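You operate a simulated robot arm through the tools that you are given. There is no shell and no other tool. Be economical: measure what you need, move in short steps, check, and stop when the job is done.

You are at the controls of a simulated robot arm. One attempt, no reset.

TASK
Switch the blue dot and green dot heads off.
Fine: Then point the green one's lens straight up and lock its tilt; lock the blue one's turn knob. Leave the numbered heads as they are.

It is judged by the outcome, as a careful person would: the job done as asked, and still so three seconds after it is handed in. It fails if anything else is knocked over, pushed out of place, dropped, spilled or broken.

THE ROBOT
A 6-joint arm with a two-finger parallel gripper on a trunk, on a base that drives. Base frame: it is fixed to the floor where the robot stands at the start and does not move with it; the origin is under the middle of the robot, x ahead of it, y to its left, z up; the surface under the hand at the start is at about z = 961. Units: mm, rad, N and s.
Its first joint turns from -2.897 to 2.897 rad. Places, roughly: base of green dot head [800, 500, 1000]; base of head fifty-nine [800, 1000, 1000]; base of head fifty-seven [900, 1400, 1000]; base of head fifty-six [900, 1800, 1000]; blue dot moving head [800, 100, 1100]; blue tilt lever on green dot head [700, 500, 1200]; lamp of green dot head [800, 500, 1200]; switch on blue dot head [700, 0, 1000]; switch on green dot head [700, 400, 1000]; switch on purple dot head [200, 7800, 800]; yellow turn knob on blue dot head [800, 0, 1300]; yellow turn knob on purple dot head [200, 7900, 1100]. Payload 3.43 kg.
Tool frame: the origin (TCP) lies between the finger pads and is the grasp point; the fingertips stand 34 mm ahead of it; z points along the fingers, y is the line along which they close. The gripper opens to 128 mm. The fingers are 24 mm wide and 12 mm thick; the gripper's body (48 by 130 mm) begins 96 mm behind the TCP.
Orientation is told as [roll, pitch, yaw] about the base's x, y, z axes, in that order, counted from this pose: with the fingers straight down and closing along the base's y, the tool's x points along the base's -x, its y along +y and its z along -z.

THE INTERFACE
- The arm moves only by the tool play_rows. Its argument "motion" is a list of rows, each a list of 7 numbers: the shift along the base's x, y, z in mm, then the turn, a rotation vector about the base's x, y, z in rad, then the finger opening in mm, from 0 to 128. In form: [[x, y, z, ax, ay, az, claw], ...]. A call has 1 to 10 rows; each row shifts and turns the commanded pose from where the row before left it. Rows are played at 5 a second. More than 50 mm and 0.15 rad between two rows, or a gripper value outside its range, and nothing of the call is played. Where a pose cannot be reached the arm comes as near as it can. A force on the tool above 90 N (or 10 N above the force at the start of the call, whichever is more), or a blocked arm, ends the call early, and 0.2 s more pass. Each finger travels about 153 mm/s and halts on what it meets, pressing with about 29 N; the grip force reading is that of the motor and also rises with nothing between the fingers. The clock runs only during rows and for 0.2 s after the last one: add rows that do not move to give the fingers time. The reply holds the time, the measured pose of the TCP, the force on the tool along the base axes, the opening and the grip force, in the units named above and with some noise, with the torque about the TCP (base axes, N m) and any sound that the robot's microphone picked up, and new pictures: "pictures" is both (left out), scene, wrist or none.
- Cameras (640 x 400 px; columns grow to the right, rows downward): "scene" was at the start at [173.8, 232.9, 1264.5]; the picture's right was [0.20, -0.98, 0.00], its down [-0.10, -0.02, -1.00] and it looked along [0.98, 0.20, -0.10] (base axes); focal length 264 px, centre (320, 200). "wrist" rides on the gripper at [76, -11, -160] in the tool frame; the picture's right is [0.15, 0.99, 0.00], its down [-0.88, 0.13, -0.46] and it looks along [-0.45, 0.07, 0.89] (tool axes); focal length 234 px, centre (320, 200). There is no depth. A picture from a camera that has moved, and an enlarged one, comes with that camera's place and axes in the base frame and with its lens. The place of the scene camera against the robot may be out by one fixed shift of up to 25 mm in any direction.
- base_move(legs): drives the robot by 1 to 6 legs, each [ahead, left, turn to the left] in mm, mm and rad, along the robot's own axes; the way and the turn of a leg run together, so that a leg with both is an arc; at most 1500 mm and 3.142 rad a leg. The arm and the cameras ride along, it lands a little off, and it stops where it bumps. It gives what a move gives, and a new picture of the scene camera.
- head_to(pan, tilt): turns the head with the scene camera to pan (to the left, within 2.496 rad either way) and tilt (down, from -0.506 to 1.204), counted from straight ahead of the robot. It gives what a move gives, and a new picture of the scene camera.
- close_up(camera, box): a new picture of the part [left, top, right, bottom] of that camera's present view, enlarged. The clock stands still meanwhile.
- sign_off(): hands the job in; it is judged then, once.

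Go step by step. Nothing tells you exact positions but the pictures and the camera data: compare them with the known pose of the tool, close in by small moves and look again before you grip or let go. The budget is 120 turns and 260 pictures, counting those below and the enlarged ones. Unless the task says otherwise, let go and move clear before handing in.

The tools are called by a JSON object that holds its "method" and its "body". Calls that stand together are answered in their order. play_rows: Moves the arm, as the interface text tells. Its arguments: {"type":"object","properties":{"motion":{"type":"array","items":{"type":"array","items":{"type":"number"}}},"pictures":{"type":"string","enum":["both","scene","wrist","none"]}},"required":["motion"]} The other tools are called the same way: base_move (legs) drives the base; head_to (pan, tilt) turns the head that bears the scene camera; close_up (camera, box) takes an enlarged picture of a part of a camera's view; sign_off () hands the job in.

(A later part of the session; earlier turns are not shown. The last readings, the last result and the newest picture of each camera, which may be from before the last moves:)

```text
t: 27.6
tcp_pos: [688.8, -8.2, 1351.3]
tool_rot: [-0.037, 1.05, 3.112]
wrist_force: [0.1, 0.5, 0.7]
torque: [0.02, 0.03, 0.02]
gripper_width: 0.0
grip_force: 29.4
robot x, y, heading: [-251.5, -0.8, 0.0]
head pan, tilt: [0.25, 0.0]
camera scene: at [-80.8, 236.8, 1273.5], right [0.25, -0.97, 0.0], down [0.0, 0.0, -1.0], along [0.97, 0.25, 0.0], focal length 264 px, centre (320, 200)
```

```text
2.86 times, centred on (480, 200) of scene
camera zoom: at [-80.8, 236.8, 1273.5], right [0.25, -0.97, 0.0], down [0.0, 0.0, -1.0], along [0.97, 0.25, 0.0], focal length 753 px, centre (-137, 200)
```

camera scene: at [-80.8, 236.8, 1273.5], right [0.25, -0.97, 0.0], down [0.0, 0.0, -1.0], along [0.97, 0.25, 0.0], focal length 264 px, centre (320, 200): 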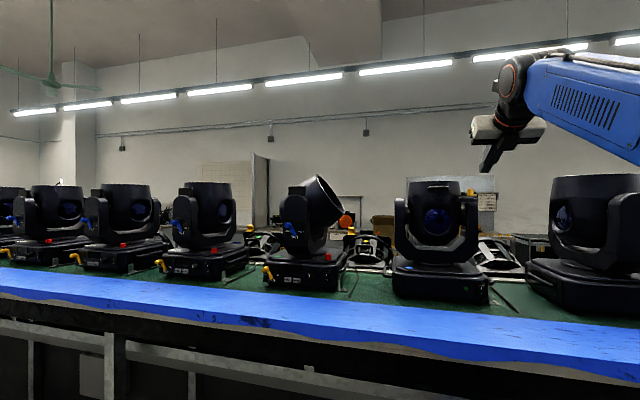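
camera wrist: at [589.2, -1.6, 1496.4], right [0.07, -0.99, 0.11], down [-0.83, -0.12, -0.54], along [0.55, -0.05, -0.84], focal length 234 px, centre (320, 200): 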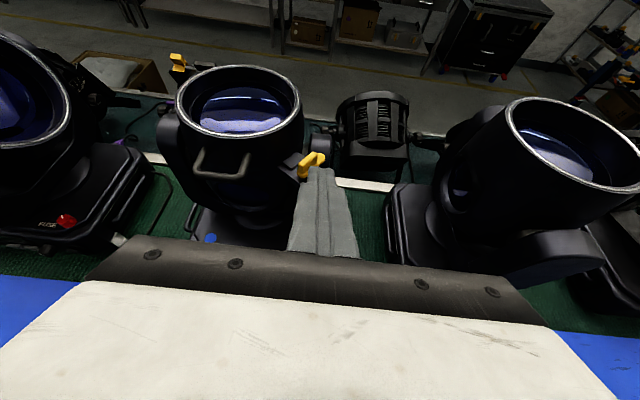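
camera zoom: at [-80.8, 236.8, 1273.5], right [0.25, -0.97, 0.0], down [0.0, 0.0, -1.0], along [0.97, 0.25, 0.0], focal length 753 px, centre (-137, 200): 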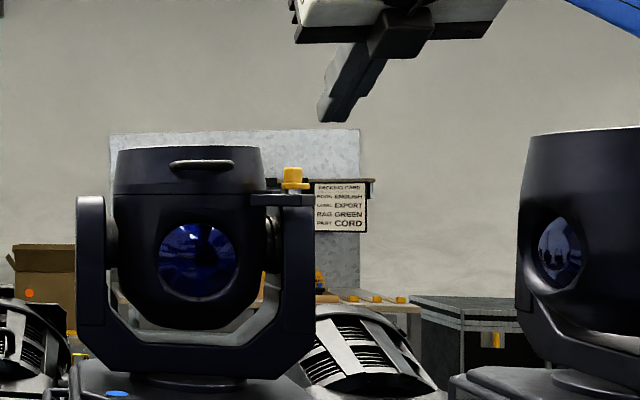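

No label shows on the blue knob itself. The purple dot head with the same knob stands far left and may serve as a reference; I'll zoom that way first.

{"method": "head_to", "body": {"pan": 1.45, "tilt": 0.05}}

{"method": "close_up", "body": {"camera": "scene", "box": [270, 180, 350, 240]}}

{"method": "close_up", "body": {"camera": "wrist", "box": [280, 130, 340, 180]}}

```text
t: 29.0
tcp_pos: [688.0, -8.4, 1351.8]
tool_rot: [-0.036, 1.05, 3.111]
wrist_force: [-0.1, 0.3, -0.1]
torque: [0.02, 0.0, -0.02]
gripper_width: 0.0
grip_force: 29.3
robot x, y, heading: [-251.9, -1.1, 0.001]
head pan, tilt: [1.45, 0.051]
camera scene: at [-157.1, 304.9, 1268.9], right [0.99, -0.12, 0.0], down [-0.01, -0.05, -1.0], along [0.12, 0.99, -0.05], focal length 264 px, centre (320, 200)
```

scene: 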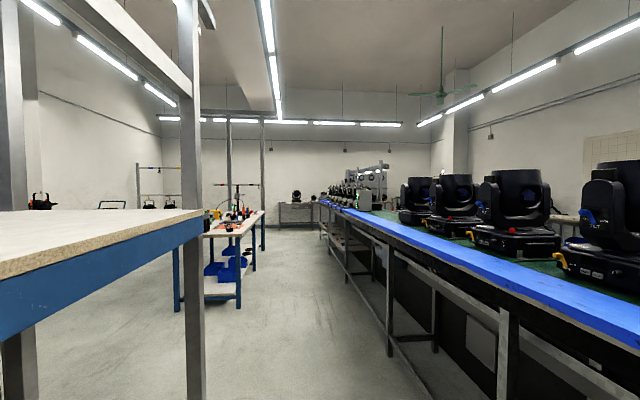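

```text
6.67 times, centred on (310, 210) of scene
camera zoom: at [-157.1, 304.9, 1268.9], right [0.99, -0.12, 0.0], down [-0.01, -0.05, -1.0], along [0.12, 0.99, -0.05], focal length 1757 px, centre (387, 133)
```

zoom: 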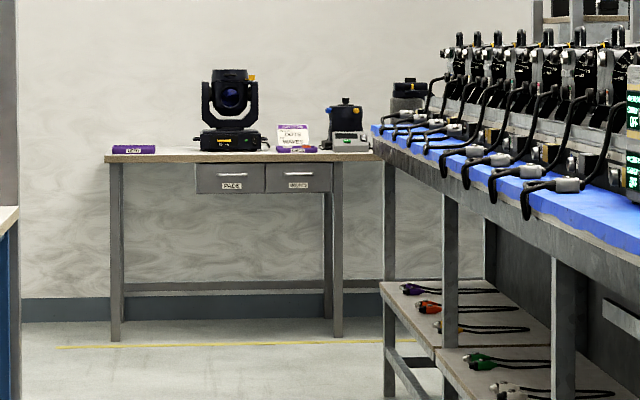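

```text
8.00 times, centred on (310, 155) of wrist
camera zoom: at [588.8, -1.6, 1496.8], right [0.07, -0.99, 0.11], down [-0.83, -0.12, -0.54], along [0.55, -0.05, -0.84], focal length 1873 px, centre (400, 560)
```

zoom: 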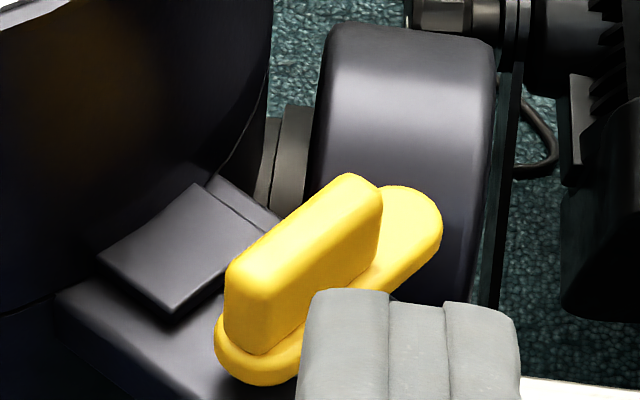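

A purple-dot demo head with a card stands on a table at the far end. It's the same kind as the blue one, so I'll retract the arm and drive over to read how its knob locks.

{"method": "play_rows", "body": {"motion": [[-48, 0, 0, 0, 0, 0, 0], [-48, 0, 0, 0, 0, 0, 0], [-48, 0, 0, 0, 0, 0, 0], [-48, 0, 0, 0, 0, 0, 0], [-48, 0, -10, 0, 0, 0, 0], [-48, 0, -10, 0, 0, 0, 0], [-48, 0, -10, 0, 0, 0, 0], [-40, 0, -10, 0, 0, 0, 0]], "pictures": "none"}}

{"method": "base_move", "body": {"legs": [[220, 0, 0], [0, 1500, 0], [0, 1500, 0]]}}

```text
t: 30.8
tcp_pos: [312.2, -5.7, 1307.8]
tool_rot: [-0.024, 1.046, 3.142]
wrist_force: [0.2, 1.0, -0.2]
torque: [0.02, 0.0, -0.02]
gripper_width: 0.0
grip_force: 29.4
robot x, y, heading: [-247.9, -0.8, 0.004]
head pan, tilt: [1.45, 0.051]
```

```text
t: 46.5
tcp_pos: [567.5, 2982.6, 1309.8]
tool_rot: [-0.025, 1.047, 3.125]
wrist_force: [0.4, 0.7, 0.7]
torque: [0.02, 0.02, 0.01]
gripper_width: 0.0
grip_force: 28.6
robot x, y, heading: [1.5, 3001.2, -0.013]
head pan, tilt: [1.45, 0.051]
camera scene: at [102.6, 3303.5, 1268.9], right [0.99, -0.13, 0.0], down [-0.01, -0.05, -1.0], along [0.13, 0.99, -0.05], focal length 264 px, centre (320, 200)
```

scene: 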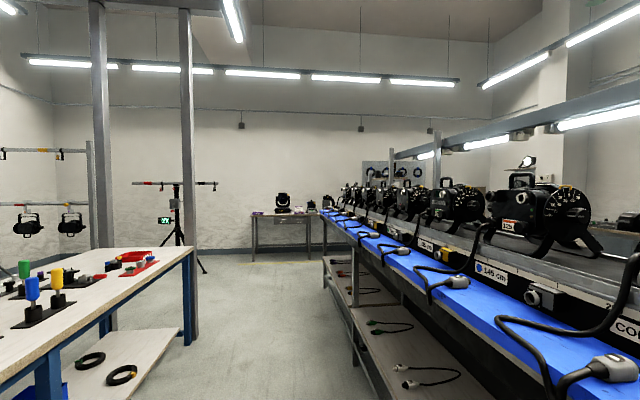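

{"method": "base_move", "body": {"legs": [[0, 1500, 0.013], [0, 1400, 0]]}}

{"method": "close_up", "body": {"camera": "scene", "box": [240, 150, 440, 290]}}

```text
t: 60.4
tcp_pos: [578.6, 5855.1, 1310.1]
tool_rot: [-0.026, 1.047, 3.13]
wrist_force: [-0.1, -0.1, -0.3]
torque: [0.0, 0.02, -0.03]
gripper_width: 0.0
grip_force: 28.4
robot x, y, heading: [17.8, 5869.2, -0.005]
head pan, tilt: [1.45, 0.051]
camera scene: at [114.2, 6171.8, 1268.9], right [0.99, -0.13, 0.0], down [-0.01, -0.05, -1.0], along [0.13, 0.99, -0.05], focal length 264 px, centre (320, 200)
```

scene: 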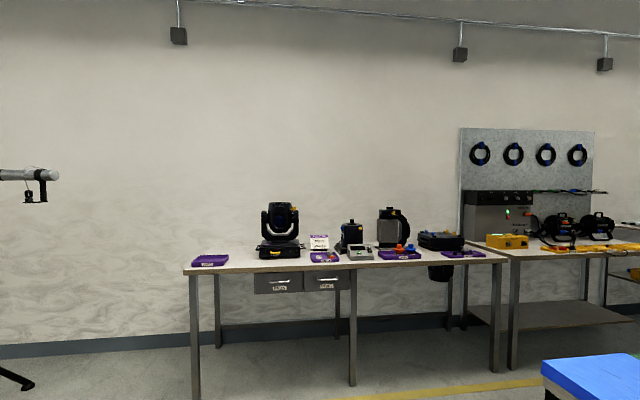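

```text
2.86 times, centred on (340, 220) of scene
camera zoom: at [114.2, 6171.8, 1268.9], right [0.99, -0.13, 0.0], down [-0.01, -0.05, -1.0], along [0.13, 0.99, -0.05], focal length 753 px, centre (263, 143)
```

zoom: 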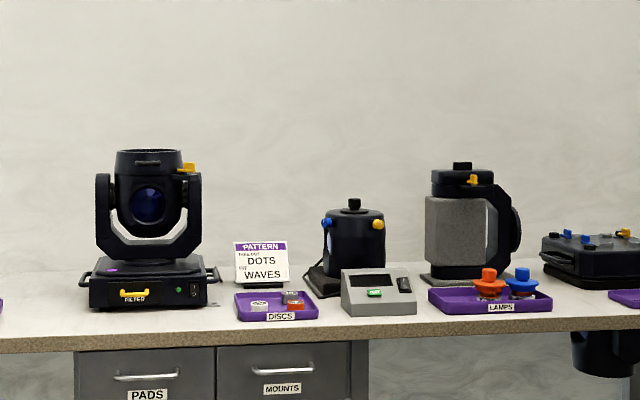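

{"method": "close_up", "body": {"camera": "scene", "box": [285, 198, 315, 218]}}

{"method": "close_up", "body": {"camera": "scene", "box": [255, 195, 315, 265]}}

```text
16.00 times, centred on (300, 208) of scene
camera zoom: at [114.2, 6171.8, 1268.9], right [0.99, -0.13, 0.0], down [-0.01, -0.05, -1.0], along [0.13, 0.99, -0.05], focal length 4217 px, centre (640, 72)
```

zoom: 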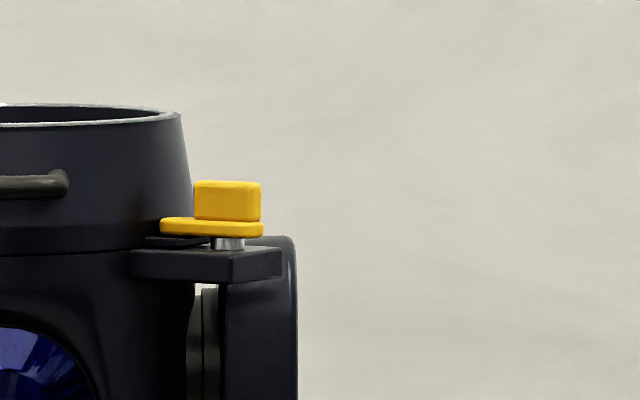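

```text
5.71 times, centred on (285, 230) of scene
camera zoom: at [114.2, 6171.8, 1268.9], right [0.99, -0.13, 0.0], down [-0.01, -0.05, -1.0], along [0.13, 0.99, -0.05], focal length 1506 px, centre (520, 29)
```

zoom: 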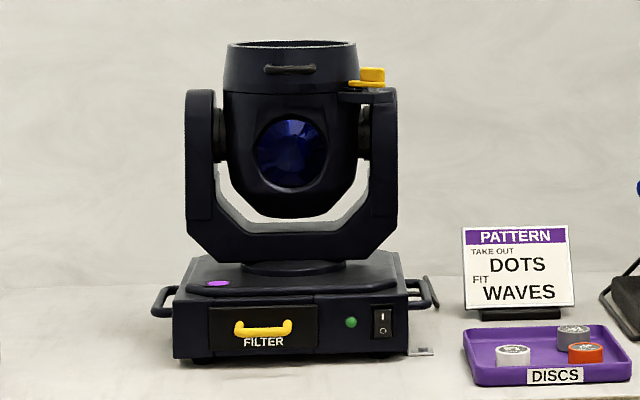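

On the purple head, the knob's long tongue lies over the lamp-side tab: that is the locked position. On the blue head the tongue points away diagonally (+x,-y), so it must swing about 135° to +y. Driving back.

{"method": "base_move", "body": {"legs": [[-20, -1500, 0.005], [0, -1500, 0]]}}

{"method": "head_to", "body": {"pan": 0.0, "tilt": 0.1}}

```text
refused: leg 1 is longer than a leg can be; nothing moved
```

```text
t: 62.0
tcp_pos: [579.9, 5855.0, 1309.4]
tool_rot: [-0.024, 1.047, 3.129]
wrist_force: [0.1, 1.1, 0.8]
torque: [0.0, 0.02, -0.01]
gripper_width: 0.0
grip_force: 29.2
robot x, y, heading: [16.6, 5867.5, -0.007]
head pan, tilt: [0.0, 0.099]
camera scene: at [194.7, 6080.7, 1264.4], right [-0.01, -1.0, 0.0], down [-0.1, 0.0, -1.0], along [0.99, -0.01, -0.1], focal length 264 px, centre (320, 200)
```

scene: 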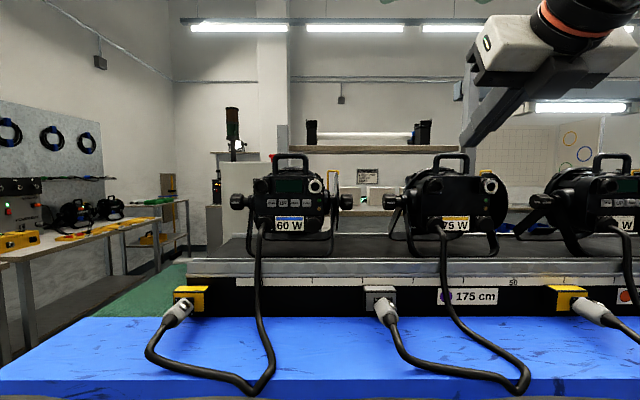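

{"method": "base_move", "body": {"legs": [[-20, -1450, 0.006], [0, -1450, 0], [0, -1450, 0]]}}

```text
t: 82.9
tcp_pos: [454.7, 1472.3, 1309.4]
tool_rot: [-0.023, 1.047, 3.113]
wrist_force: [0.8, 0.9, 0.0]
torque: [0.06, 0.0, 0.01]
gripper_width: 0.0
grip_force: 29.0
robot x, y, heading: [-107.7, 1496.4, -0.024]
head pan, tilt: [0.0, 0.099]
camera scene: at [73.9, 1705.5, 1264.4], right [-0.03, -1.0, 0.0], down [-0.1, 0.0, -0.99], along [0.99, -0.03, -0.1], focal length 264 px, centre (320, 200)
```

scene: 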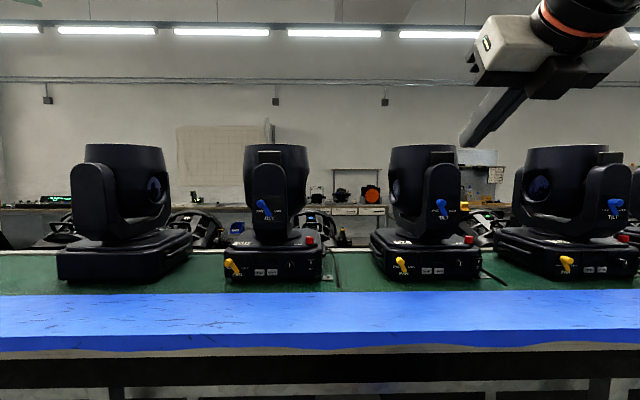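

{"method": "base_move", "body": {"legs": [[0, -1400, 0.024]]}}

{"method": "play_rows", "body": {"motion": [[0, 0, 20, 0, 0.149, 0, 0], [0, 0, 20, 0, 0.149, 0, 0], [0, 0, 20, 0, 0.149, 0, 0], [0, 0, 20, 0, 0.149, 0, 0], [0, 0, 10, 0, 0.149, 0, 0], [0, 0, 10, 0, 0.149, 0, 0], [0, 0, 0, 0, 0.149, 0, 0], [0, 0, 0, 0, 0, -0.149, 0], [0, 0, 0, 0, 0, -0.149, 0], [0, 0, 0, 0, 0, -0.149, 0]], "pictures": "none"}}

{"method": "play_rows", "body": {"motion": [[0, 0, 0, 0, 0, -0.149, 0], [0, 0, 0, 0, 0, -0.149, 0], [0, 0, 0, 0, 0, -0.149, 0], [0, 0, 0, 0, 0, -0.149, 0], [0, 0, 0, 0, 0, -0.149, 0], [0, 0, 0, 0, 0, -0.149, 0], [0, 0, 0, 0, 0, -0.149, 0], [0, 0, 0, 0, 0, -0.149, 0], [0, 0, 0, 0, 0, -0.149, 0], [0, 0, 0, 0, 0, -0.149, 0]]}}

```text
t: 89.9
tcp_pos: [424.1, 75.0, 1310.2]
tool_rot: [-0.025, 1.044, 3.12]
wrist_force: [0.4, -0.5, 0.6]
torque: [0.01, -0.02, 0.02]
gripper_width: 0.0
grip_force: 28.5
robot x, y, heading: [-138.1, 95.4, -0.016]
head pan, tilt: [0.0, 0.099]
camera scene: at [42.0, 304.8, 1264.4], right [-0.02, -1.0, 0.0], down [-0.1, 0.0, -0.99], along [0.99, -0.02, -0.1], focal length 264 px, centre (320, 200)
```

scene: 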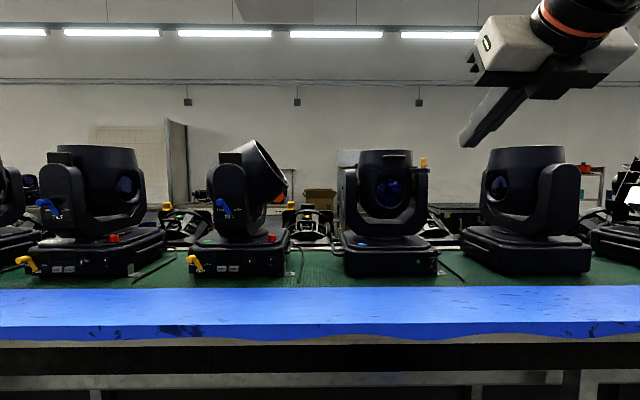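

```text
t: 92.1
tcp_pos: [462.6, 71.2, 1168.9]
tool_rot: [-0.009, 0.005, 2.682]
wrist_force: [0.1, -0.2, 0.2]
torque: [0.02, -0.05, -0.01]
gripper_width: 0.0
grip_force: 29.0
out of reach, approached as far as the arm can: row 4, 5, 6, 7, 8
robot x, y, heading: [-136.9, 89.4, -0.02]
head pan, tilt: [0.0, 0.099]
```

```text
t: 94.3
tcp_pos: [463.0, 70.6, 1168.1]
tool_rot: [-0.01, -0.001, 1.19]
wrist_force: [-0.2, 0.0, 0.5]
torque: [0.0, 0.03, 0.0]
gripper_width: 0.0
grip_force: 28.6
robot x, y, heading: [-138.6, 95.2, -0.022]
head pan, tilt: [0.0, 0.099]
camera scene: at [42.1, 304.8, 1264.4], right [-0.02, -1.0, 0.0], down [-0.1, 0.0, -0.99], along [0.99, -0.02, -0.1], focal length 264 px, centre (320, 200)
camera wrist: at [444.1, -4.9, 1327.7], right [-0.97, 0.23, -0.01], down [0.2, 0.87, 0.45], along [0.11, 0.44, -0.89], focal length 234 px, centre (320, 200)
```

scene: 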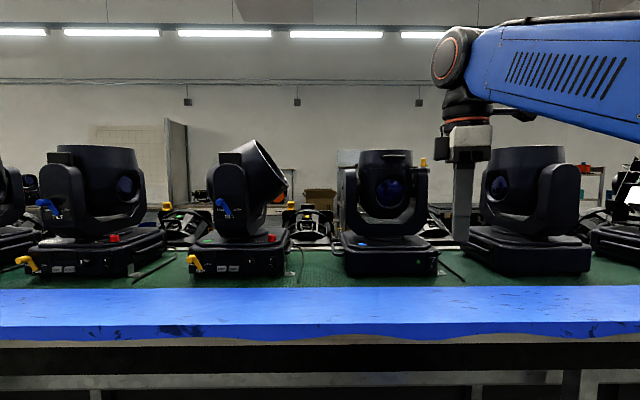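
wrist: 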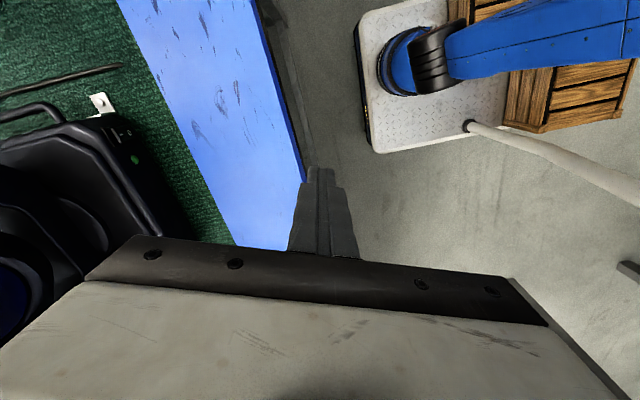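

Pointing straight down limits height at this radius. I'll test whether reaching farther out allows a vertical hand at knob height.

{"method": "play_rows", "body": {"motion": [[40, -20, 0, 0, 0, -0.149, 0], [40, -20, 0, 0, 0, -0.149, 0], [40, -20, 0, 0, 0, -0.149, 0], [30, 0, 20, 0, 0, -0.149, 0], [20, 0, 40, 0, 0, -0.149, 0], [0, 0, 45, 0, 0, -0.149, 0], [0, 0, 45, 0, 0, -0.149, 0], [0, 0, 40, 0, 0, -0.149, 0]]}}

```text
t: 96.1
tcp_pos: [613.4, 9.2, 1172.7]
tool_rot: [-0.006, -0.01, -0.002]
wrist_force: [0.2, -0.1, -0.1]
torque: [0.0, 0.02, -0.02]
gripper_width: 0.0
grip_force: 29.1
out of reach, approached as far as the arm can: row 4, 5, 6, 7, 8
robot x, y, heading: [-138.7, 97.9, -0.017]
head pan, tilt: [0.0, 0.099]
camera scene: at [42.2, 304.8, 1264.4], right [-0.02, -1.0, 0.0], down [-0.1, 0.0, -0.99], along [0.99, -0.02, -0.1], focal length 264 px, centre (320, 200)
camera wrist: at [535.9, -2.2, 1331.2], right [-0.14, 0.99, -0.01], down [0.88, 0.13, 0.46], along [0.46, 0.06, -0.89], focal length 234 px, centre (320, 200)
```

scene: 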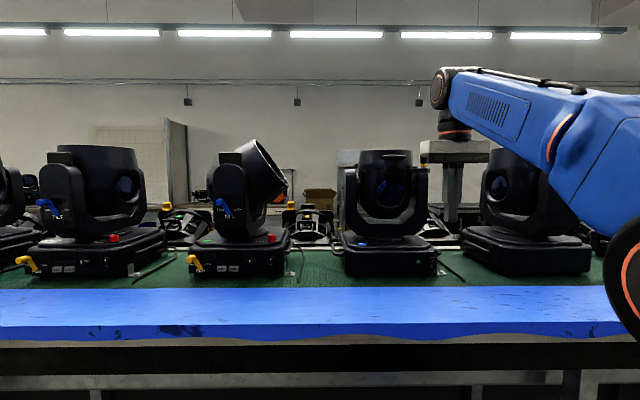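
wrist: 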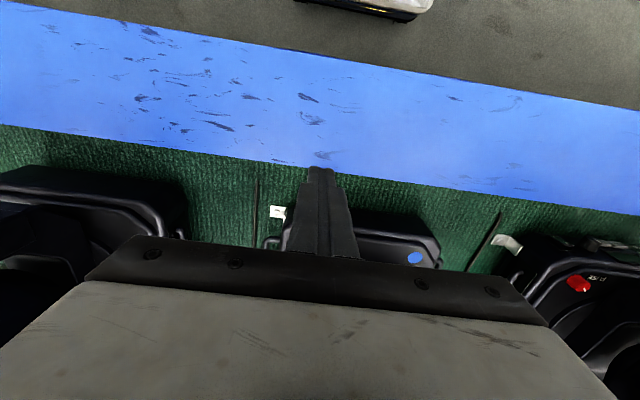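

Vertical hand tops out near z=1172, so I'll work the knob with a ~30° down hand from the front: straddle the wing, squeeze it into line with x (45° CCW), then yaw and push. First return to the forward-looking pose.

{"method": "play_rows", "body": {"motion": [[-25, 0, 0, 0, 0, 0.149, 0], [-25, 0, 0, 0, 0, 0.149, 0], [-25, 0, 0, 0, 0, 0.149, 0], [-25, 0, 0, 0, 0, 0.149, 0], [-20, 0, 0, 0, 0, 0.149, 0], [0, 0, 0, 0, 0, 0.149, 0], [0, 0, 0, 0, 0, 0.149, 0], [0, 0, 0, 0, 0, 0.149, 0], [0, 0, 0, 0, 0, 0.149, 0], [0, 0, 0, 0, 0, 0.149, 0]], "pictures": "none"}}

{"method": "play_rows", "body": {"motion": [[0, 0, 0, 0, 0, 0.149, 0], [0, 0, 0, 0, 0, 0.149, 0], [0, 0, 0, 0, 0, 0.149, 0], [0, 0, 0, 0, 0, 0.149, 0], [0, 0, 0, 0, 0, 0.149, 0], [0, 0, 0, 0, 0, 0.149, 0], [0, 0, 0, 0, 0, 0.149, 0], [0, 0, 0, 0, 0, 0.149, 0], [0, 0, 0, 0, 0, 0.149, 0], [0, 0, 0, 0, 0, 0.149, 0]], "pictures": "none"}}

{"method": "play_rows", "body": {"motion": [[0, 0, 0, 0, 0, 0.149, 0], [0, 0, 15, 0, -0.149, 0, 0], [0, 0, 20, 0, -0.149, 0, 0], [0, 0, 20, 0, -0.149, 0, 0], [0, 0, 20, 0, -0.149, 0, 0], [0, 0, 20, 0, -0.149, 0, 0], [0, 0, 20, 0, -0.149, 0, 0], [0, 0, 20, 0, -0.149, 0, 0]]}}

```text
t: 98.3
tcp_pos: [492.1, 10.8, 1172.5]
tool_rot: [-0.013, 0.002, 1.494]
wrist_force: [1.2, -0.7, 0.7]
torque: [0.0, 0.03, 0.02]
gripper_width: 0.1
grip_force: 28.8
robot x, y, heading: [-137.5, 95.9, -0.019]
head pan, tilt: [0.0, 0.099]
```

```text
t: 100.5
tcp_pos: [492.0, 10.9, 1171.5]
tool_rot: [-0.007, 0.006, 2.984]
wrist_force: [0.7, -0.3, -0.4]
torque: [0.0, -0.01, 0.02]
gripper_width: 0.0
grip_force: 29.0
robot x, y, heading: [-138.4, 94.8, -0.022]
head pan, tilt: [0.0, 0.099]
```

```text
t: 102.3
tcp_pos: [489.0, 59.6, 1302.9]
tool_rot: [-0.023, 1.048, 3.12]
wrist_force: [-0.1, 0.5, -0.5]
torque: [0.0, 0.01, -0.02]
gripper_width: 0.2
grip_force: 28.9
out of reach, approached as far as the arm can: row 1
robot x, y, heading: [-138.6, 92.0, -0.02]
head pan, tilt: [0.0, 0.099]
camera scene: at [42.2, 304.9, 1264.4], right [-0.02, -1.0, 0.0], down [-0.1, 0.0, -0.99], along [0.99, -0.02, -0.1], focal length 264 px, centre (320, 200)
camera wrist: at [389.5, 67.4, 1448.5], right [0.07, -0.99, 0.11], down [-0.83, -0.12, -0.54], along [0.55, -0.06, -0.84], focal length 234 px, centre (320, 200)
```

scene: 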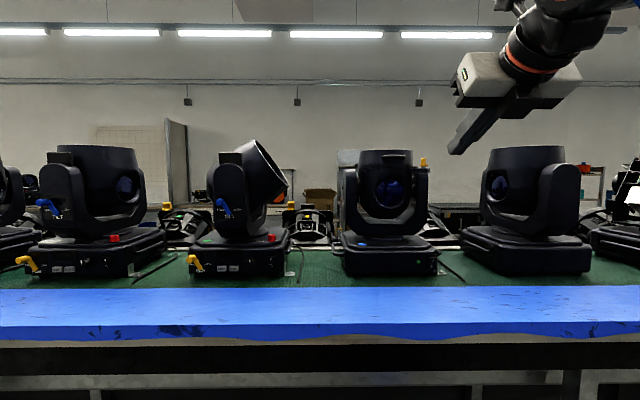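
wrist: 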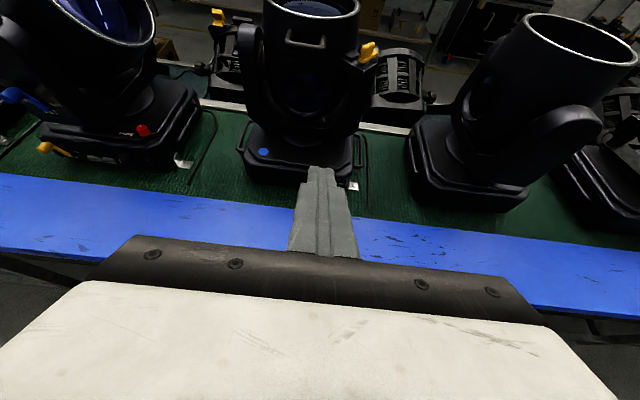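

{"method": "base_move", "body": {"legs": [[140, -60, 0.02]]}}

{"method": "play_rows", "body": {"motion": [[25, -10, 10, 0, 0, 0, 40], [25, -15, 10, 0, 0, 0, 40], [20, 0, 10, 0, 0, 0, 40], [0, 0, 0, 0, 0, 0, 40]], "pictures": "wrist"}}

{"method": "close_up", "body": {"camera": "wrist", "box": [240, 60, 400, 180]}}

```text
t: 103.7
tcp_pos: [631.9, 13.3, 1303.3]
tool_rot: [-0.026, 1.044, -3.141]
wrist_force: [0.0, -0.5, -0.2]
torque: [0.02, -0.02, 0.03]
gripper_width: 0.0
grip_force: 28.8
robot x, y, heading: [3.9, 33.5, 0.007]
head pan, tilt: [0.0, 0.099]
camera scene: at [178.6, 248.0, 1264.4], right [0.01, -1.0, 0.0], down [-0.1, 0.0, -0.99], along [0.99, 0.01, -0.1], focal length 264 px, centre (320, 200)
```

scene: 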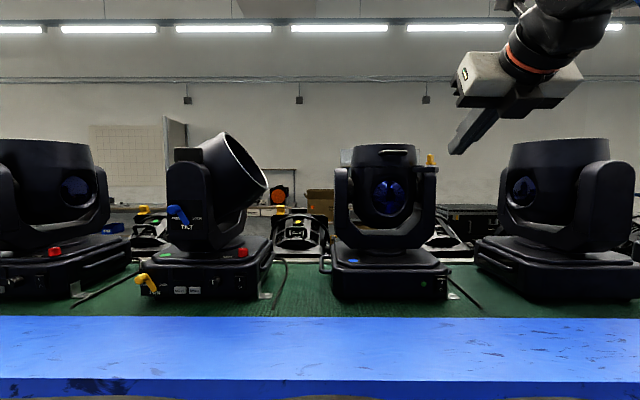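

```text
t: 104.7
tcp_pos: [700.4, 0.5, 1332.0]
tool_rot: [-0.027, 1.045, 3.137]
wrist_force: [0.2, 0.6, 0.2]
torque: [0.03, -0.02, 0.03]
gripper_width: 40.0
grip_force: 0.1
out of reach, approached as far as the arm can: row 2
robot x, y, heading: [6.4, 30.8, 0.004]
head pan, tilt: [0.0, 0.099]
camera wrist: at [599.5, 6.5, 1477.6], right [0.09, -0.99, 0.11], down [-0.83, -0.14, -0.54], along [0.55, -0.05, -0.84], focal length 234 px, centre (320, 200)
```

wrist: 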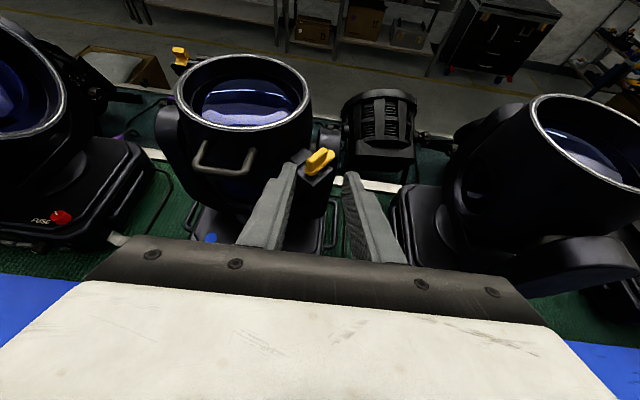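

```text
3.33 times, centred on (320, 120) of wrist
camera zoom: at [599.5, 6.5, 1477.6], right [0.09, -0.99, 0.11], down [-0.83, -0.14, -0.54], along [0.55, -0.05, -0.84], focal length 781 px, centre (320, 467)
```

zoom: 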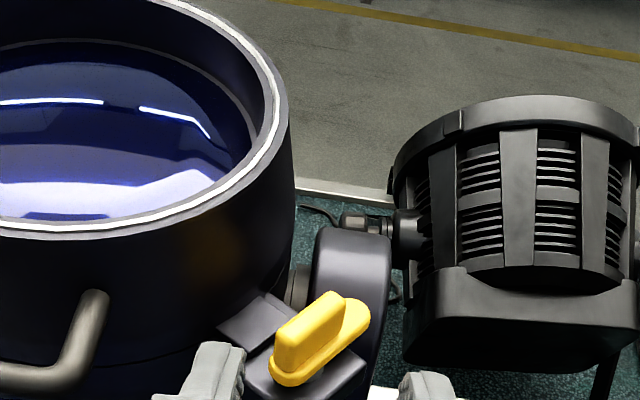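

Flange sits near (787, 2, ~1268). I'll bring the open tips closer and compare heights in the scene camera.

{"method": "play_rows", "body": {"motion": [[10, 2, -14, 0, 0, 0, 44], [10, 0, -14, 0, 0, 0, 44]], "pictures": "scene"}}

{"method": "close_up", "body": {"camera": "scene", "box": [395, 130, 475, 190]}}

{"method": "close_up", "body": {"camera": "wrist", "box": [270, 100, 370, 180]}}

```text
t: 105.3
tcp_pos: [720.5, 2.7, 1304.3]
tool_rot: [-0.027, 1.047, 3.136]
wrist_force: [-0.4, -0.9, 0.1]
torque: [-0.03, -0.02, 0.0]
gripper_width: 44.1
grip_force: 0.2
robot x, y, heading: [6.7, 31.3, 0.008]
head pan, tilt: [0.0, 0.099]
camera scene: at [178.6, 248.0, 1264.4], right [0.01, -1.0, 0.0], down [-0.1, 0.0, -1.0], along [0.99, 0.01, -0.1], focal length 264 px, centre (320, 200)
```

scene: 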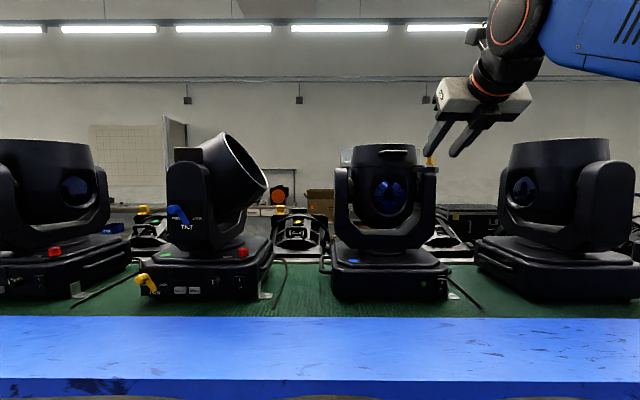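

```text
6.67 times, centred on (435, 160) of scene
camera zoom: at [178.6, 248.0, 1264.4], right [0.01, -1.0, 0.0], down [-0.1, 0.0, -1.0], along [0.99, 0.01, -0.1], focal length 1757 px, centre (-447, 467)
```

zoom: 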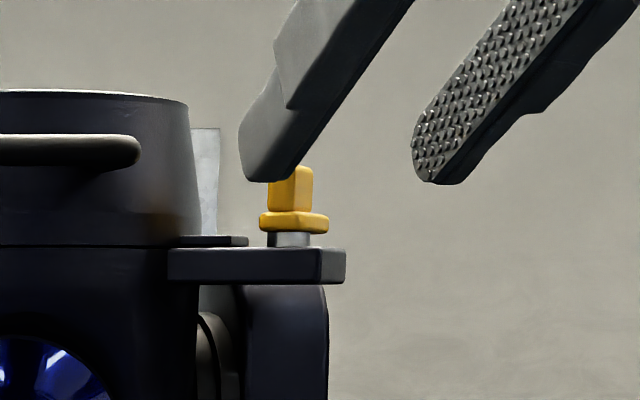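

```text
5.00 times, centred on (320, 140) of wrist
camera zoom: at [620.1, 7.6, 1449.4], right [0.09, -0.99, 0.11], down [-0.83, -0.14, -0.54], along [0.55, -0.05, -0.84], focal length 1171 px, centre (320, 500)
```

zoom: 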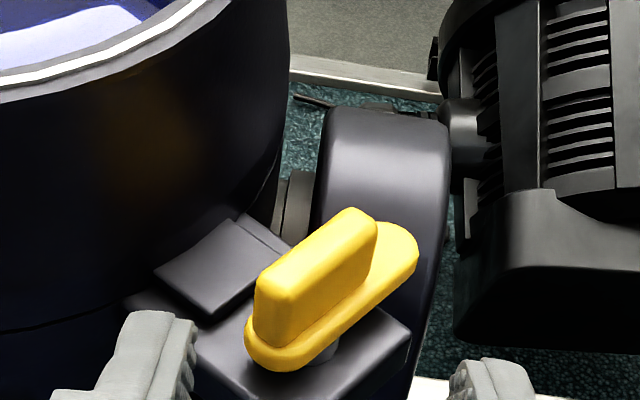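

The scene view shows wing z≈1270–1285, flange top ≈1270, post near (783, 2). I narrow to 36 mm and slide in, straddling the wing.

{"method": "play_rows", "body": {"motion": [[0, -1, -3, 0, 0, 0, 36], [15, 0, 0, 0, 0, 0, 36], [12, 0, 0, 0, 0, 0, 36], [8, 0, 0, 0, 0, 0, 36]], "pictures": "none"}}

{"method": "close_up", "body": {"camera": "scene", "box": [395, 130, 475, 190]}}

{"method": "close_up", "body": {"camera": "wrist", "box": [270, 100, 370, 180]}}

```text
t: 106.3
tcp_pos: [754.1, 4.7, 1301.0]
tool_rot: [-0.025, 1.045, 3.134]
wrist_force: [-1.1, -0.7, 0.1]
torque: [0.0, -0.03, -0.01]
gripper_width: 35.9
grip_force: 0.0
out of reach, approached as far as the arm can: row 2
robot x, y, heading: [7.1, 32.4, 0.005]
head pan, tilt: [0.0, 0.099]
```

```text
6.67 times, centred on (435, 160) of scene
camera zoom: at [178.6, 248.0, 1264.4], right [0.01, -1.0, 0.0], down [-0.1, 0.0, -1.0], along [0.99, 0.01, -0.1], focal length 1757 px, centre (-447, 467)
```

zoom: 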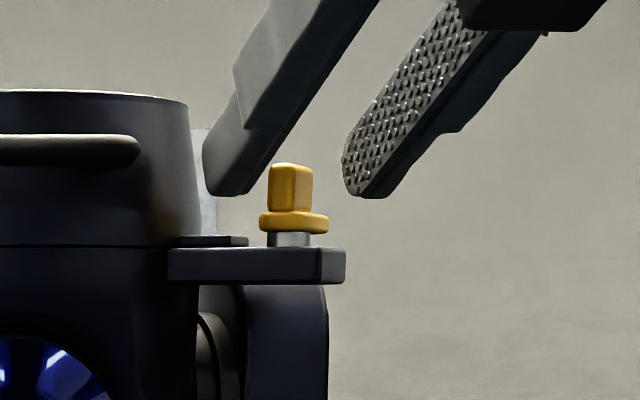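

```text
5.00 times, centred on (320, 140) of wrist
camera zoom: at [653.6, 11.1, 1446.6], right [0.09, -0.99, 0.11], down [-0.83, -0.14, -0.54], along [0.55, -0.05, -0.84], focal length 1171 px, centre (320, 500)
```

zoom: 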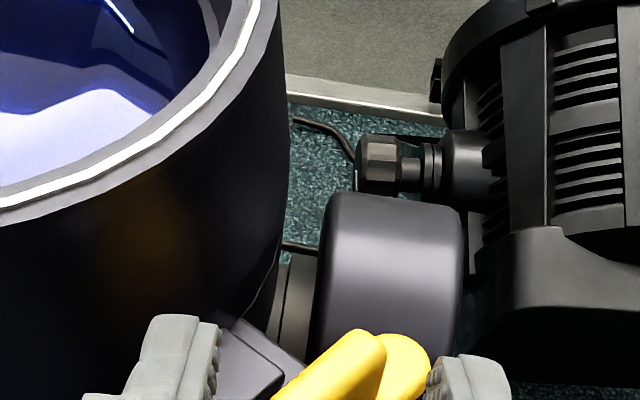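

Fingers straddle the wing. A bit farther in, 2 mm right and 2 mm down, then close.

{"method": "play_rows", "body": {"motion": [[5, -3, -2, 0, 0, 0, 36], [6, 0, 0, 0, 0, 0, 36]], "pictures": "none"}}

{"method": "close_up", "body": {"camera": "wrist", "box": [270, 120, 370, 200]}}

{"method": "play_rows", "body": {"motion": [[0, 0, 0, 0, 0, 0, 26], [0, 0, 0, 0, 0, 0, 20], [0, 0, 0, 0, 0, 0, 14], [0, 0, 0, 0, 0, 0, 8]], "pictures": "none"}}

{"method": "close_up", "body": {"camera": "wrist", "box": [270, 120, 370, 200]}}

{"method": "close_up", "body": {"camera": "scene", "box": [395, 130, 475, 190]}}

```text
t: 106.9
tcp_pos: [764.6, 7.9, 1298.2]
tool_rot: [-0.026, 1.049, 3.138]
wrist_force: [0.1, -0.3, 0.9]
torque: [0.01, 0.0, 0.01]
gripper_width: 36.0
grip_force: 0.1
out of reach, approached as far as the arm can: row 1
robot x, y, heading: [-0.4, 30.4, 0.009]
head pan, tilt: [0.0, 0.099]
```

```text
5.00 times, centred on (320, 160) of wrist
camera zoom: at [664.4, 13.0, 1444.3], right [0.09, -0.99, 0.11], down [-0.83, -0.14, -0.54], along [0.55, -0.05, -0.84], focal length 1171 px, centre (320, 400)
```

zoom: 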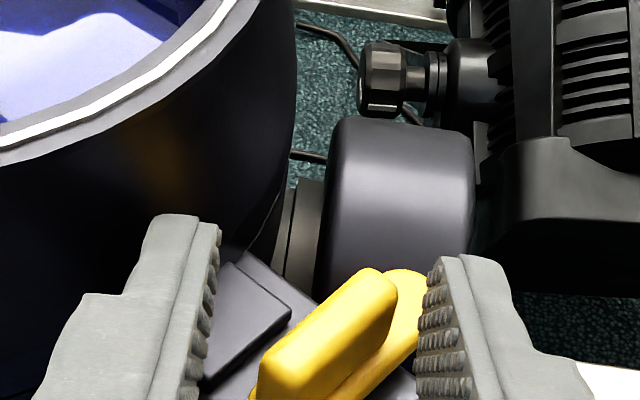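

```text
t: 107.9
tcp_pos: [764.9, 7.5, 1299.9]
tool_rot: [-0.025, 1.046, 3.135]
wrist_force: [6.7, -15.3, 1.5]
torque: [-0.42, -0.21, -0.26]
gripper_width: 16.8
grip_force: 7.6
robot x, y, heading: [4.5, 32.6, 0.007]
head pan, tilt: [0.0, 0.099]
```

```text
5.00 times, centred on (320, 160) of wrist
camera zoom: at [664.9, 11.8, 1444.1], right [0.09, -0.99, 0.11], down [-0.83, -0.14, -0.54], along [0.55, -0.05, -0.84], focal length 1171 px, centre (320, 400)
```

zoom: 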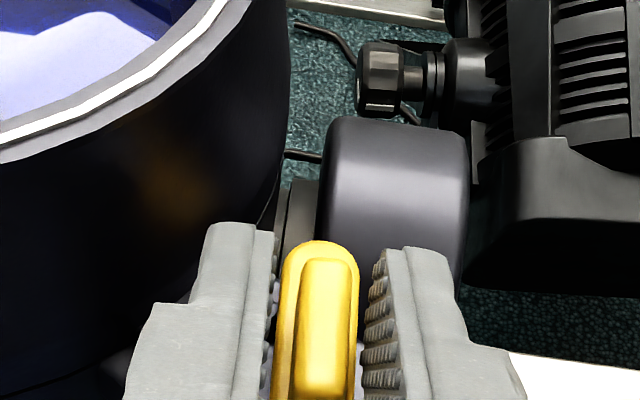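

```text
6.67 times, centred on (435, 160) of scene
camera zoom: at [179.0, 247.1, 1264.5], right [0.01, -1.0, 0.0], down [-0.1, 0.0, -0.99], along [0.99, 0.01, -0.1], focal length 1757 px, centre (-447, 467)
```

zoom: 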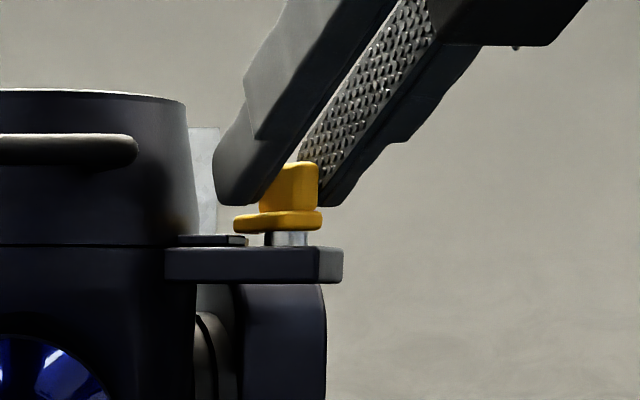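

The wing aligned with x as planned and the tongue points back. Still gripping, I'll yaw the hand counter-clockwise about the post in small steps.

{"method": "play_rows", "body": {"motion": [[0, -2.6, 0, 0, 0, 0.13, 6], [0, -2.6, 0, 0, 0, 0.13, 6], [0.4, -2.5, 0, 0, 0, 0.13, 6], [0.7, -2.4, 0, 0, 0, 0.13, 6]], "pictures": "wrist"}}

{"method": "close_up", "body": {"camera": "wrist", "box": [270, 120, 370, 200]}}

{"method": "close_up", "body": {"camera": "scene", "box": [395, 130, 475, 190]}}

```text
t: 108.2
tcp_pos: [764.4, 12.0, 1298.2]
tool_rot: [0.004, 1.052, -3.102]
wrist_force: [10.9, -43.7, -1.4]
torque: [-0.99, -0.62, -0.7]
gripper_width: 28.3
grip_force: 19.5
out of reach, approached as far as the arm can: row 1
robot x, y, heading: [5.5, 30.6, 0.004]
head pan, tilt: [0.0, 0.099]
stopped in row 1: the force on the tool passed its limit at 138 N (the readings are from after the stop); the commanded pose is now the measured one
camera wrist: at [663.0, 18.2, 1443.4], right [0.11, -0.99, 0.13], down [-0.83, -0.16, -0.54], along [0.55, -0.05, -0.83], focal length 234 px, centre (320, 200)
```

wrist: 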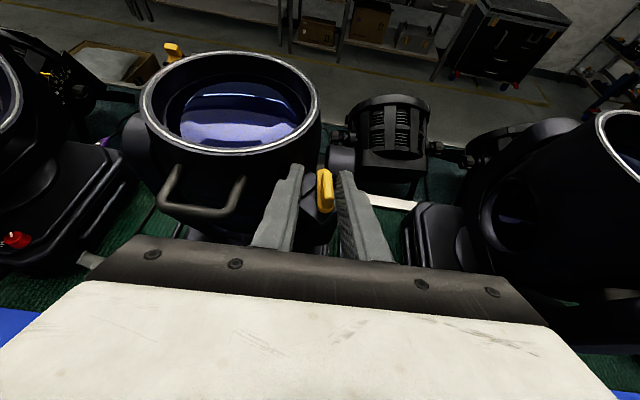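

```text
5.00 times, centred on (320, 160) of wrist
camera zoom: at [663.0, 18.2, 1443.4], right [0.11, -0.99, 0.13], down [-0.83, -0.16, -0.54], along [0.55, -0.05, -0.83], focal length 1171 px, centre (320, 400)
```

zoom: 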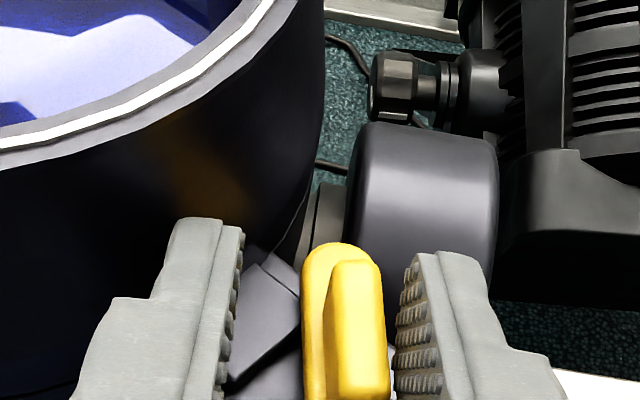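

```text
6.67 times, centred on (435, 160) of scene
camera zoom: at [180.0, 244.6, 1264.7], right [0.0, -1.0, 0.0], down [-0.1, 0.0, -0.99], along [0.99, 0.0, -0.1], focal length 1757 px, centre (-447, 467)
```

zoom: 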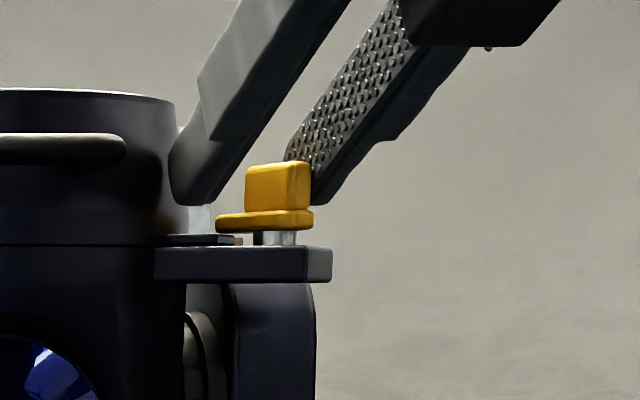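

The yaw hit a limit (hand shifted left, force spike) and the grip slipped, but the knob already points back past centre. I'll withdraw along the finger axis and check nothing else moved.

{"method": "play_rows", "body": {"motion": [[-8, 0, 5, 0, 0, 0, 28], [-20, 0, 12, 0, 0, 0, 28], [-35, 0, 20, 0, 0, 0, 20], [-35, 0, 15, 0, 0, 0, 0], [0, 0, 0, 0, 0, 0, 0]]}}

{"method": "close_up", "body": {"camera": "scene", "box": [310, 130, 470, 310]}}

{"method": "close_up", "body": {"camera": "wrist", "box": [250, 60, 410, 180]}}

```text
t: 109.4
tcp_pos: [666.4, 17.0, 1349.1]
tool_rot: [0.0, 1.053, -3.102]
wrist_force: [0.4, -0.4, 0.7]
torque: [0.01, -0.04, 0.02]
gripper_width: 0.1
grip_force: 29.2
robot x, y, heading: [0.8, 31.6, 0.004]
head pan, tilt: [0.0, 0.099]
camera scene: at [179.2, 247.5, 1264.4], right [0.0, -1.0, 0.0], down [-0.1, 0.0, -0.99], along [0.99, 0.0, -0.1], focal length 264 px, centre (320, 200)
camera wrist: at [564.8, 23.0, 1494.3], right [0.11, -0.99, 0.13], down [-0.83, -0.16, -0.54], along [0.55, -0.04, -0.83], focal length 234 px, centre (320, 200)
```

scene: 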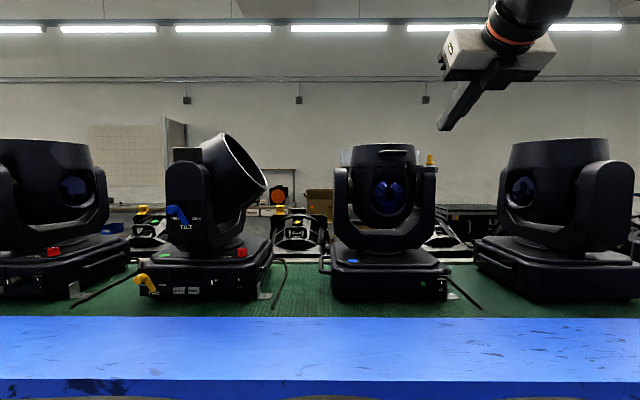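
wrist: 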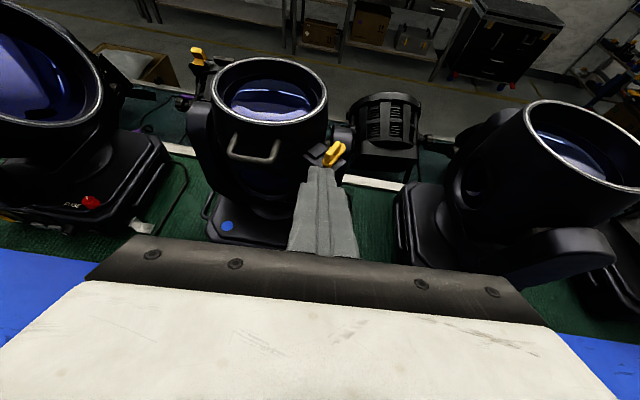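

```text
2.22 times, centred on (390, 220) of scene
camera zoom: at [179.2, 247.5, 1264.4], right [0.0, -1.0, 0.0], down [-0.1, 0.0, -0.99], along [0.99, 0.0, -0.1], focal length 586 px, centre (164, 156)
```

zoom: 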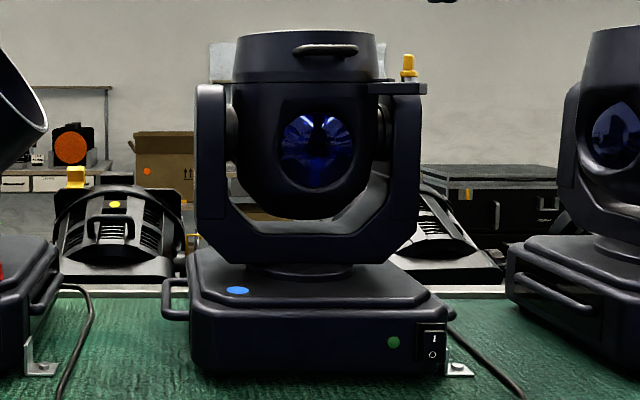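

```text
3.33 times, centred on (330, 120) of wrist
camera zoom: at [564.8, 23.0, 1494.3], right [0.11, -0.99, 0.13], down [-0.83, -0.16, -0.54], along [0.55, -0.04, -0.83], focal length 781 px, centre (287, 467)
```

zoom: 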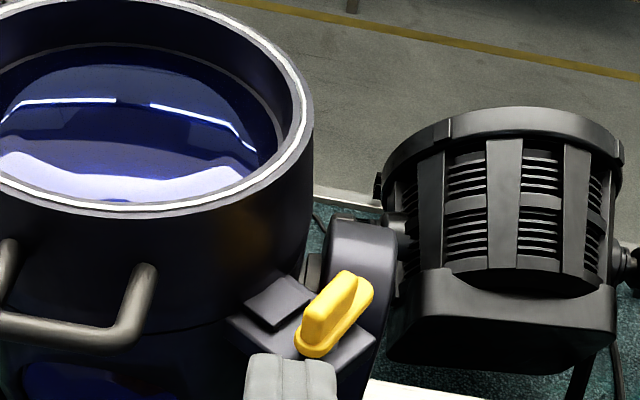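

The head itself hasn't moved; the knob slipped back to about -35°. I need the hand to yaw left while gripping, so I'll unwind the wrist roll by a full turn and stand further right. First check for free floor on the right.

{"method": "head_to", "body": {"pan": -1.5, "tilt": 0.6}}

{"method": "play_rows", "body": {"motion": [[-20, 0, 0, 0.129, 0, -0.0745, 0], [-20, 0, 0, 0.129, 0, -0.0745, 0], [-20, 0, 0, 0.129, 0, -0.0745, 0], [-20, 0, 0, 0.129, 0, -0.0745, 0], [-20, 0, 0, 0.129, 0, -0.0745, 0], [0, 0, 0, 0.129, 0, -0.0745, 0], [0, 0, 0, 0.129, 0, -0.0745, 0], [0, 0, 0, 0.129, 0, -0.0745, 0], [0, 0, 0, 0.129, 0, -0.0745, 0], [0, 0, 0, 0.129, 0, -0.0745, 0]], "pictures": "none"}}

```text
t: 111.0
tcp_pos: [665.8, 19.1, 1349.4]
tool_rot: [-0.001, 1.051, -3.099]
wrist_force: [-0.2, 0.3, 0.3]
torque: [0.0, 0.0, 0.05]
gripper_width: 0.0
grip_force: 29.0
robot x, y, heading: [10.1, 32.4, 0.005]
head pan, tilt: [-1.499, 0.6]
camera scene: at [93.8, 158.9, 1218.3], right [-1.0, -0.08, 0.0], down [-0.04, 0.56, -0.83], along [0.06, -0.82, -0.56], focal length 264 px, centre (320, 200)
```

scene: 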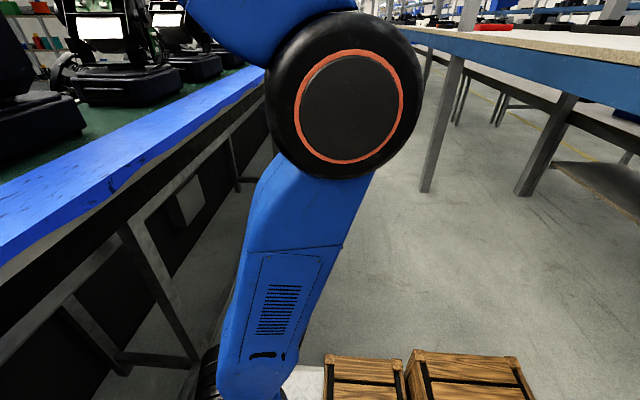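

```text
t: 113.2
tcp_pos: [564.7, 16.5, 1351.1]
tool_rot: [-1.08, 0.09, 1.616]
wrist_force: [0.0, 0.0, 0.7]
torque: [0.0, -0.03, -0.01]
gripper_width: 0.2
grip_force: 28.7
robot x, y, heading: [4.6, 32.5, 0.007]
head pan, tilt: [-1.499, 0.6]
```

Floor on the right is clear. Continuing the roll unwinding.

{"method": "play_rows", "body": {"motion": [[0, 0, 0, 0.129, 0, -0.0745, 0], [0, 0, 0, 0.129, 0, -0.0745, 0], [0, 0, 0, 0.129, 0, -0.0745, 0], [0, 0, 0, 0.129, 0, -0.0745, 0], [0, 0, 0, 0.129, 0, -0.0745, 0], [0, 0, 0, 0.129, 0, -0.0745, 0], [0, 0, 0, 0.129, 0, -0.0745, 0], [0, 0, 0, 0.129, 0, -0.0745, 0], [0, 0, 0, 0.129, 0, -0.0745, 0], [0, 0, 0, 0.129, 0, -0.0745, 0]], "pictures": "none"}}

{"method": "play_rows", "body": {"motion": [[0, 0, 0, 0.129, 0, -0.0745, 0], [0, 0, 0, 0.129, 0, -0.0745, 0], [0, 0, 0, 0.129, 0, -0.0745, 0], [0, 0, 0, 0.129, 0, -0.0745, 0], [0, 0, 0, 0.129, 0, -0.0745, 0], [0, 0, 0, 0.129, 0, -0.0745, 0], [0, 0, 0, 0.129, 0, -0.0745, 0], [0, 0, 0, 0.129, 0, -0.0745, 0], [0, 0, 0, 0.129, 0, -0.0745, 0], [0, 0, 0, 0.129, 0, -0.0745, 0]], "pictures": "none"}}

{"method": "base_move", "body": {"legs": [[0, -330, 0]]}}

```text
t: 115.4
tcp_pos: [564.1, 17.7, 1350.5]
tool_rot: [-0.333, -1.014, 0.345]
wrist_force: [0.0, -0.5, -1.2]
torque: [0.0, -0.03, 0.0]
gripper_width: 0.0
grip_force: 29.1
robot x, y, heading: [3.6, 30.2, 0.003]
head pan, tilt: [-1.499, 0.6]
```

```text
t: 117.6
tcp_pos: [563.5, 17.9, 1350.1]
tool_rot: [0.995, -0.223, -1.434]
wrist_force: [0.2, -0.2, 1.0]
torque: [-0.02, -0.01, 0.0]
gripper_width: 0.1
grip_force: 28.8
robot x, y, heading: [2.3, 34.5, 0.003]
head pan, tilt: [-1.499, 0.6]
```

```text
t: 119.8
tcp_pos: [565.9, -321.9, 1351.7]
tool_rot: [0.993, -0.227, -1.432]
wrist_force: [0.2, 0.7, 0.2]
torque: [0.04, 0.01, 0.0]
gripper_width: 0.0
grip_force: 29.3
robot x, y, heading: [5.2, -306.3, 0.004]
head pan, tilt: [-1.499, 0.6]
camera scene: at [95.3, -179.3, 1218.3], right [-1.0, -0.07, 0.0], down [-0.04, 0.56, -0.83], along [0.06, -0.82, -0.56], focal length 264 px, centre (320, 200)
```

scene: 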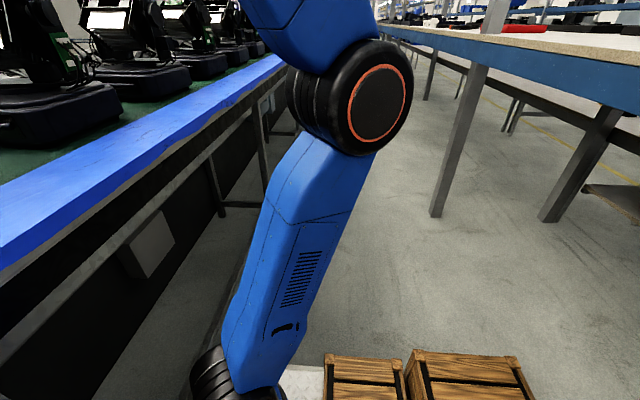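

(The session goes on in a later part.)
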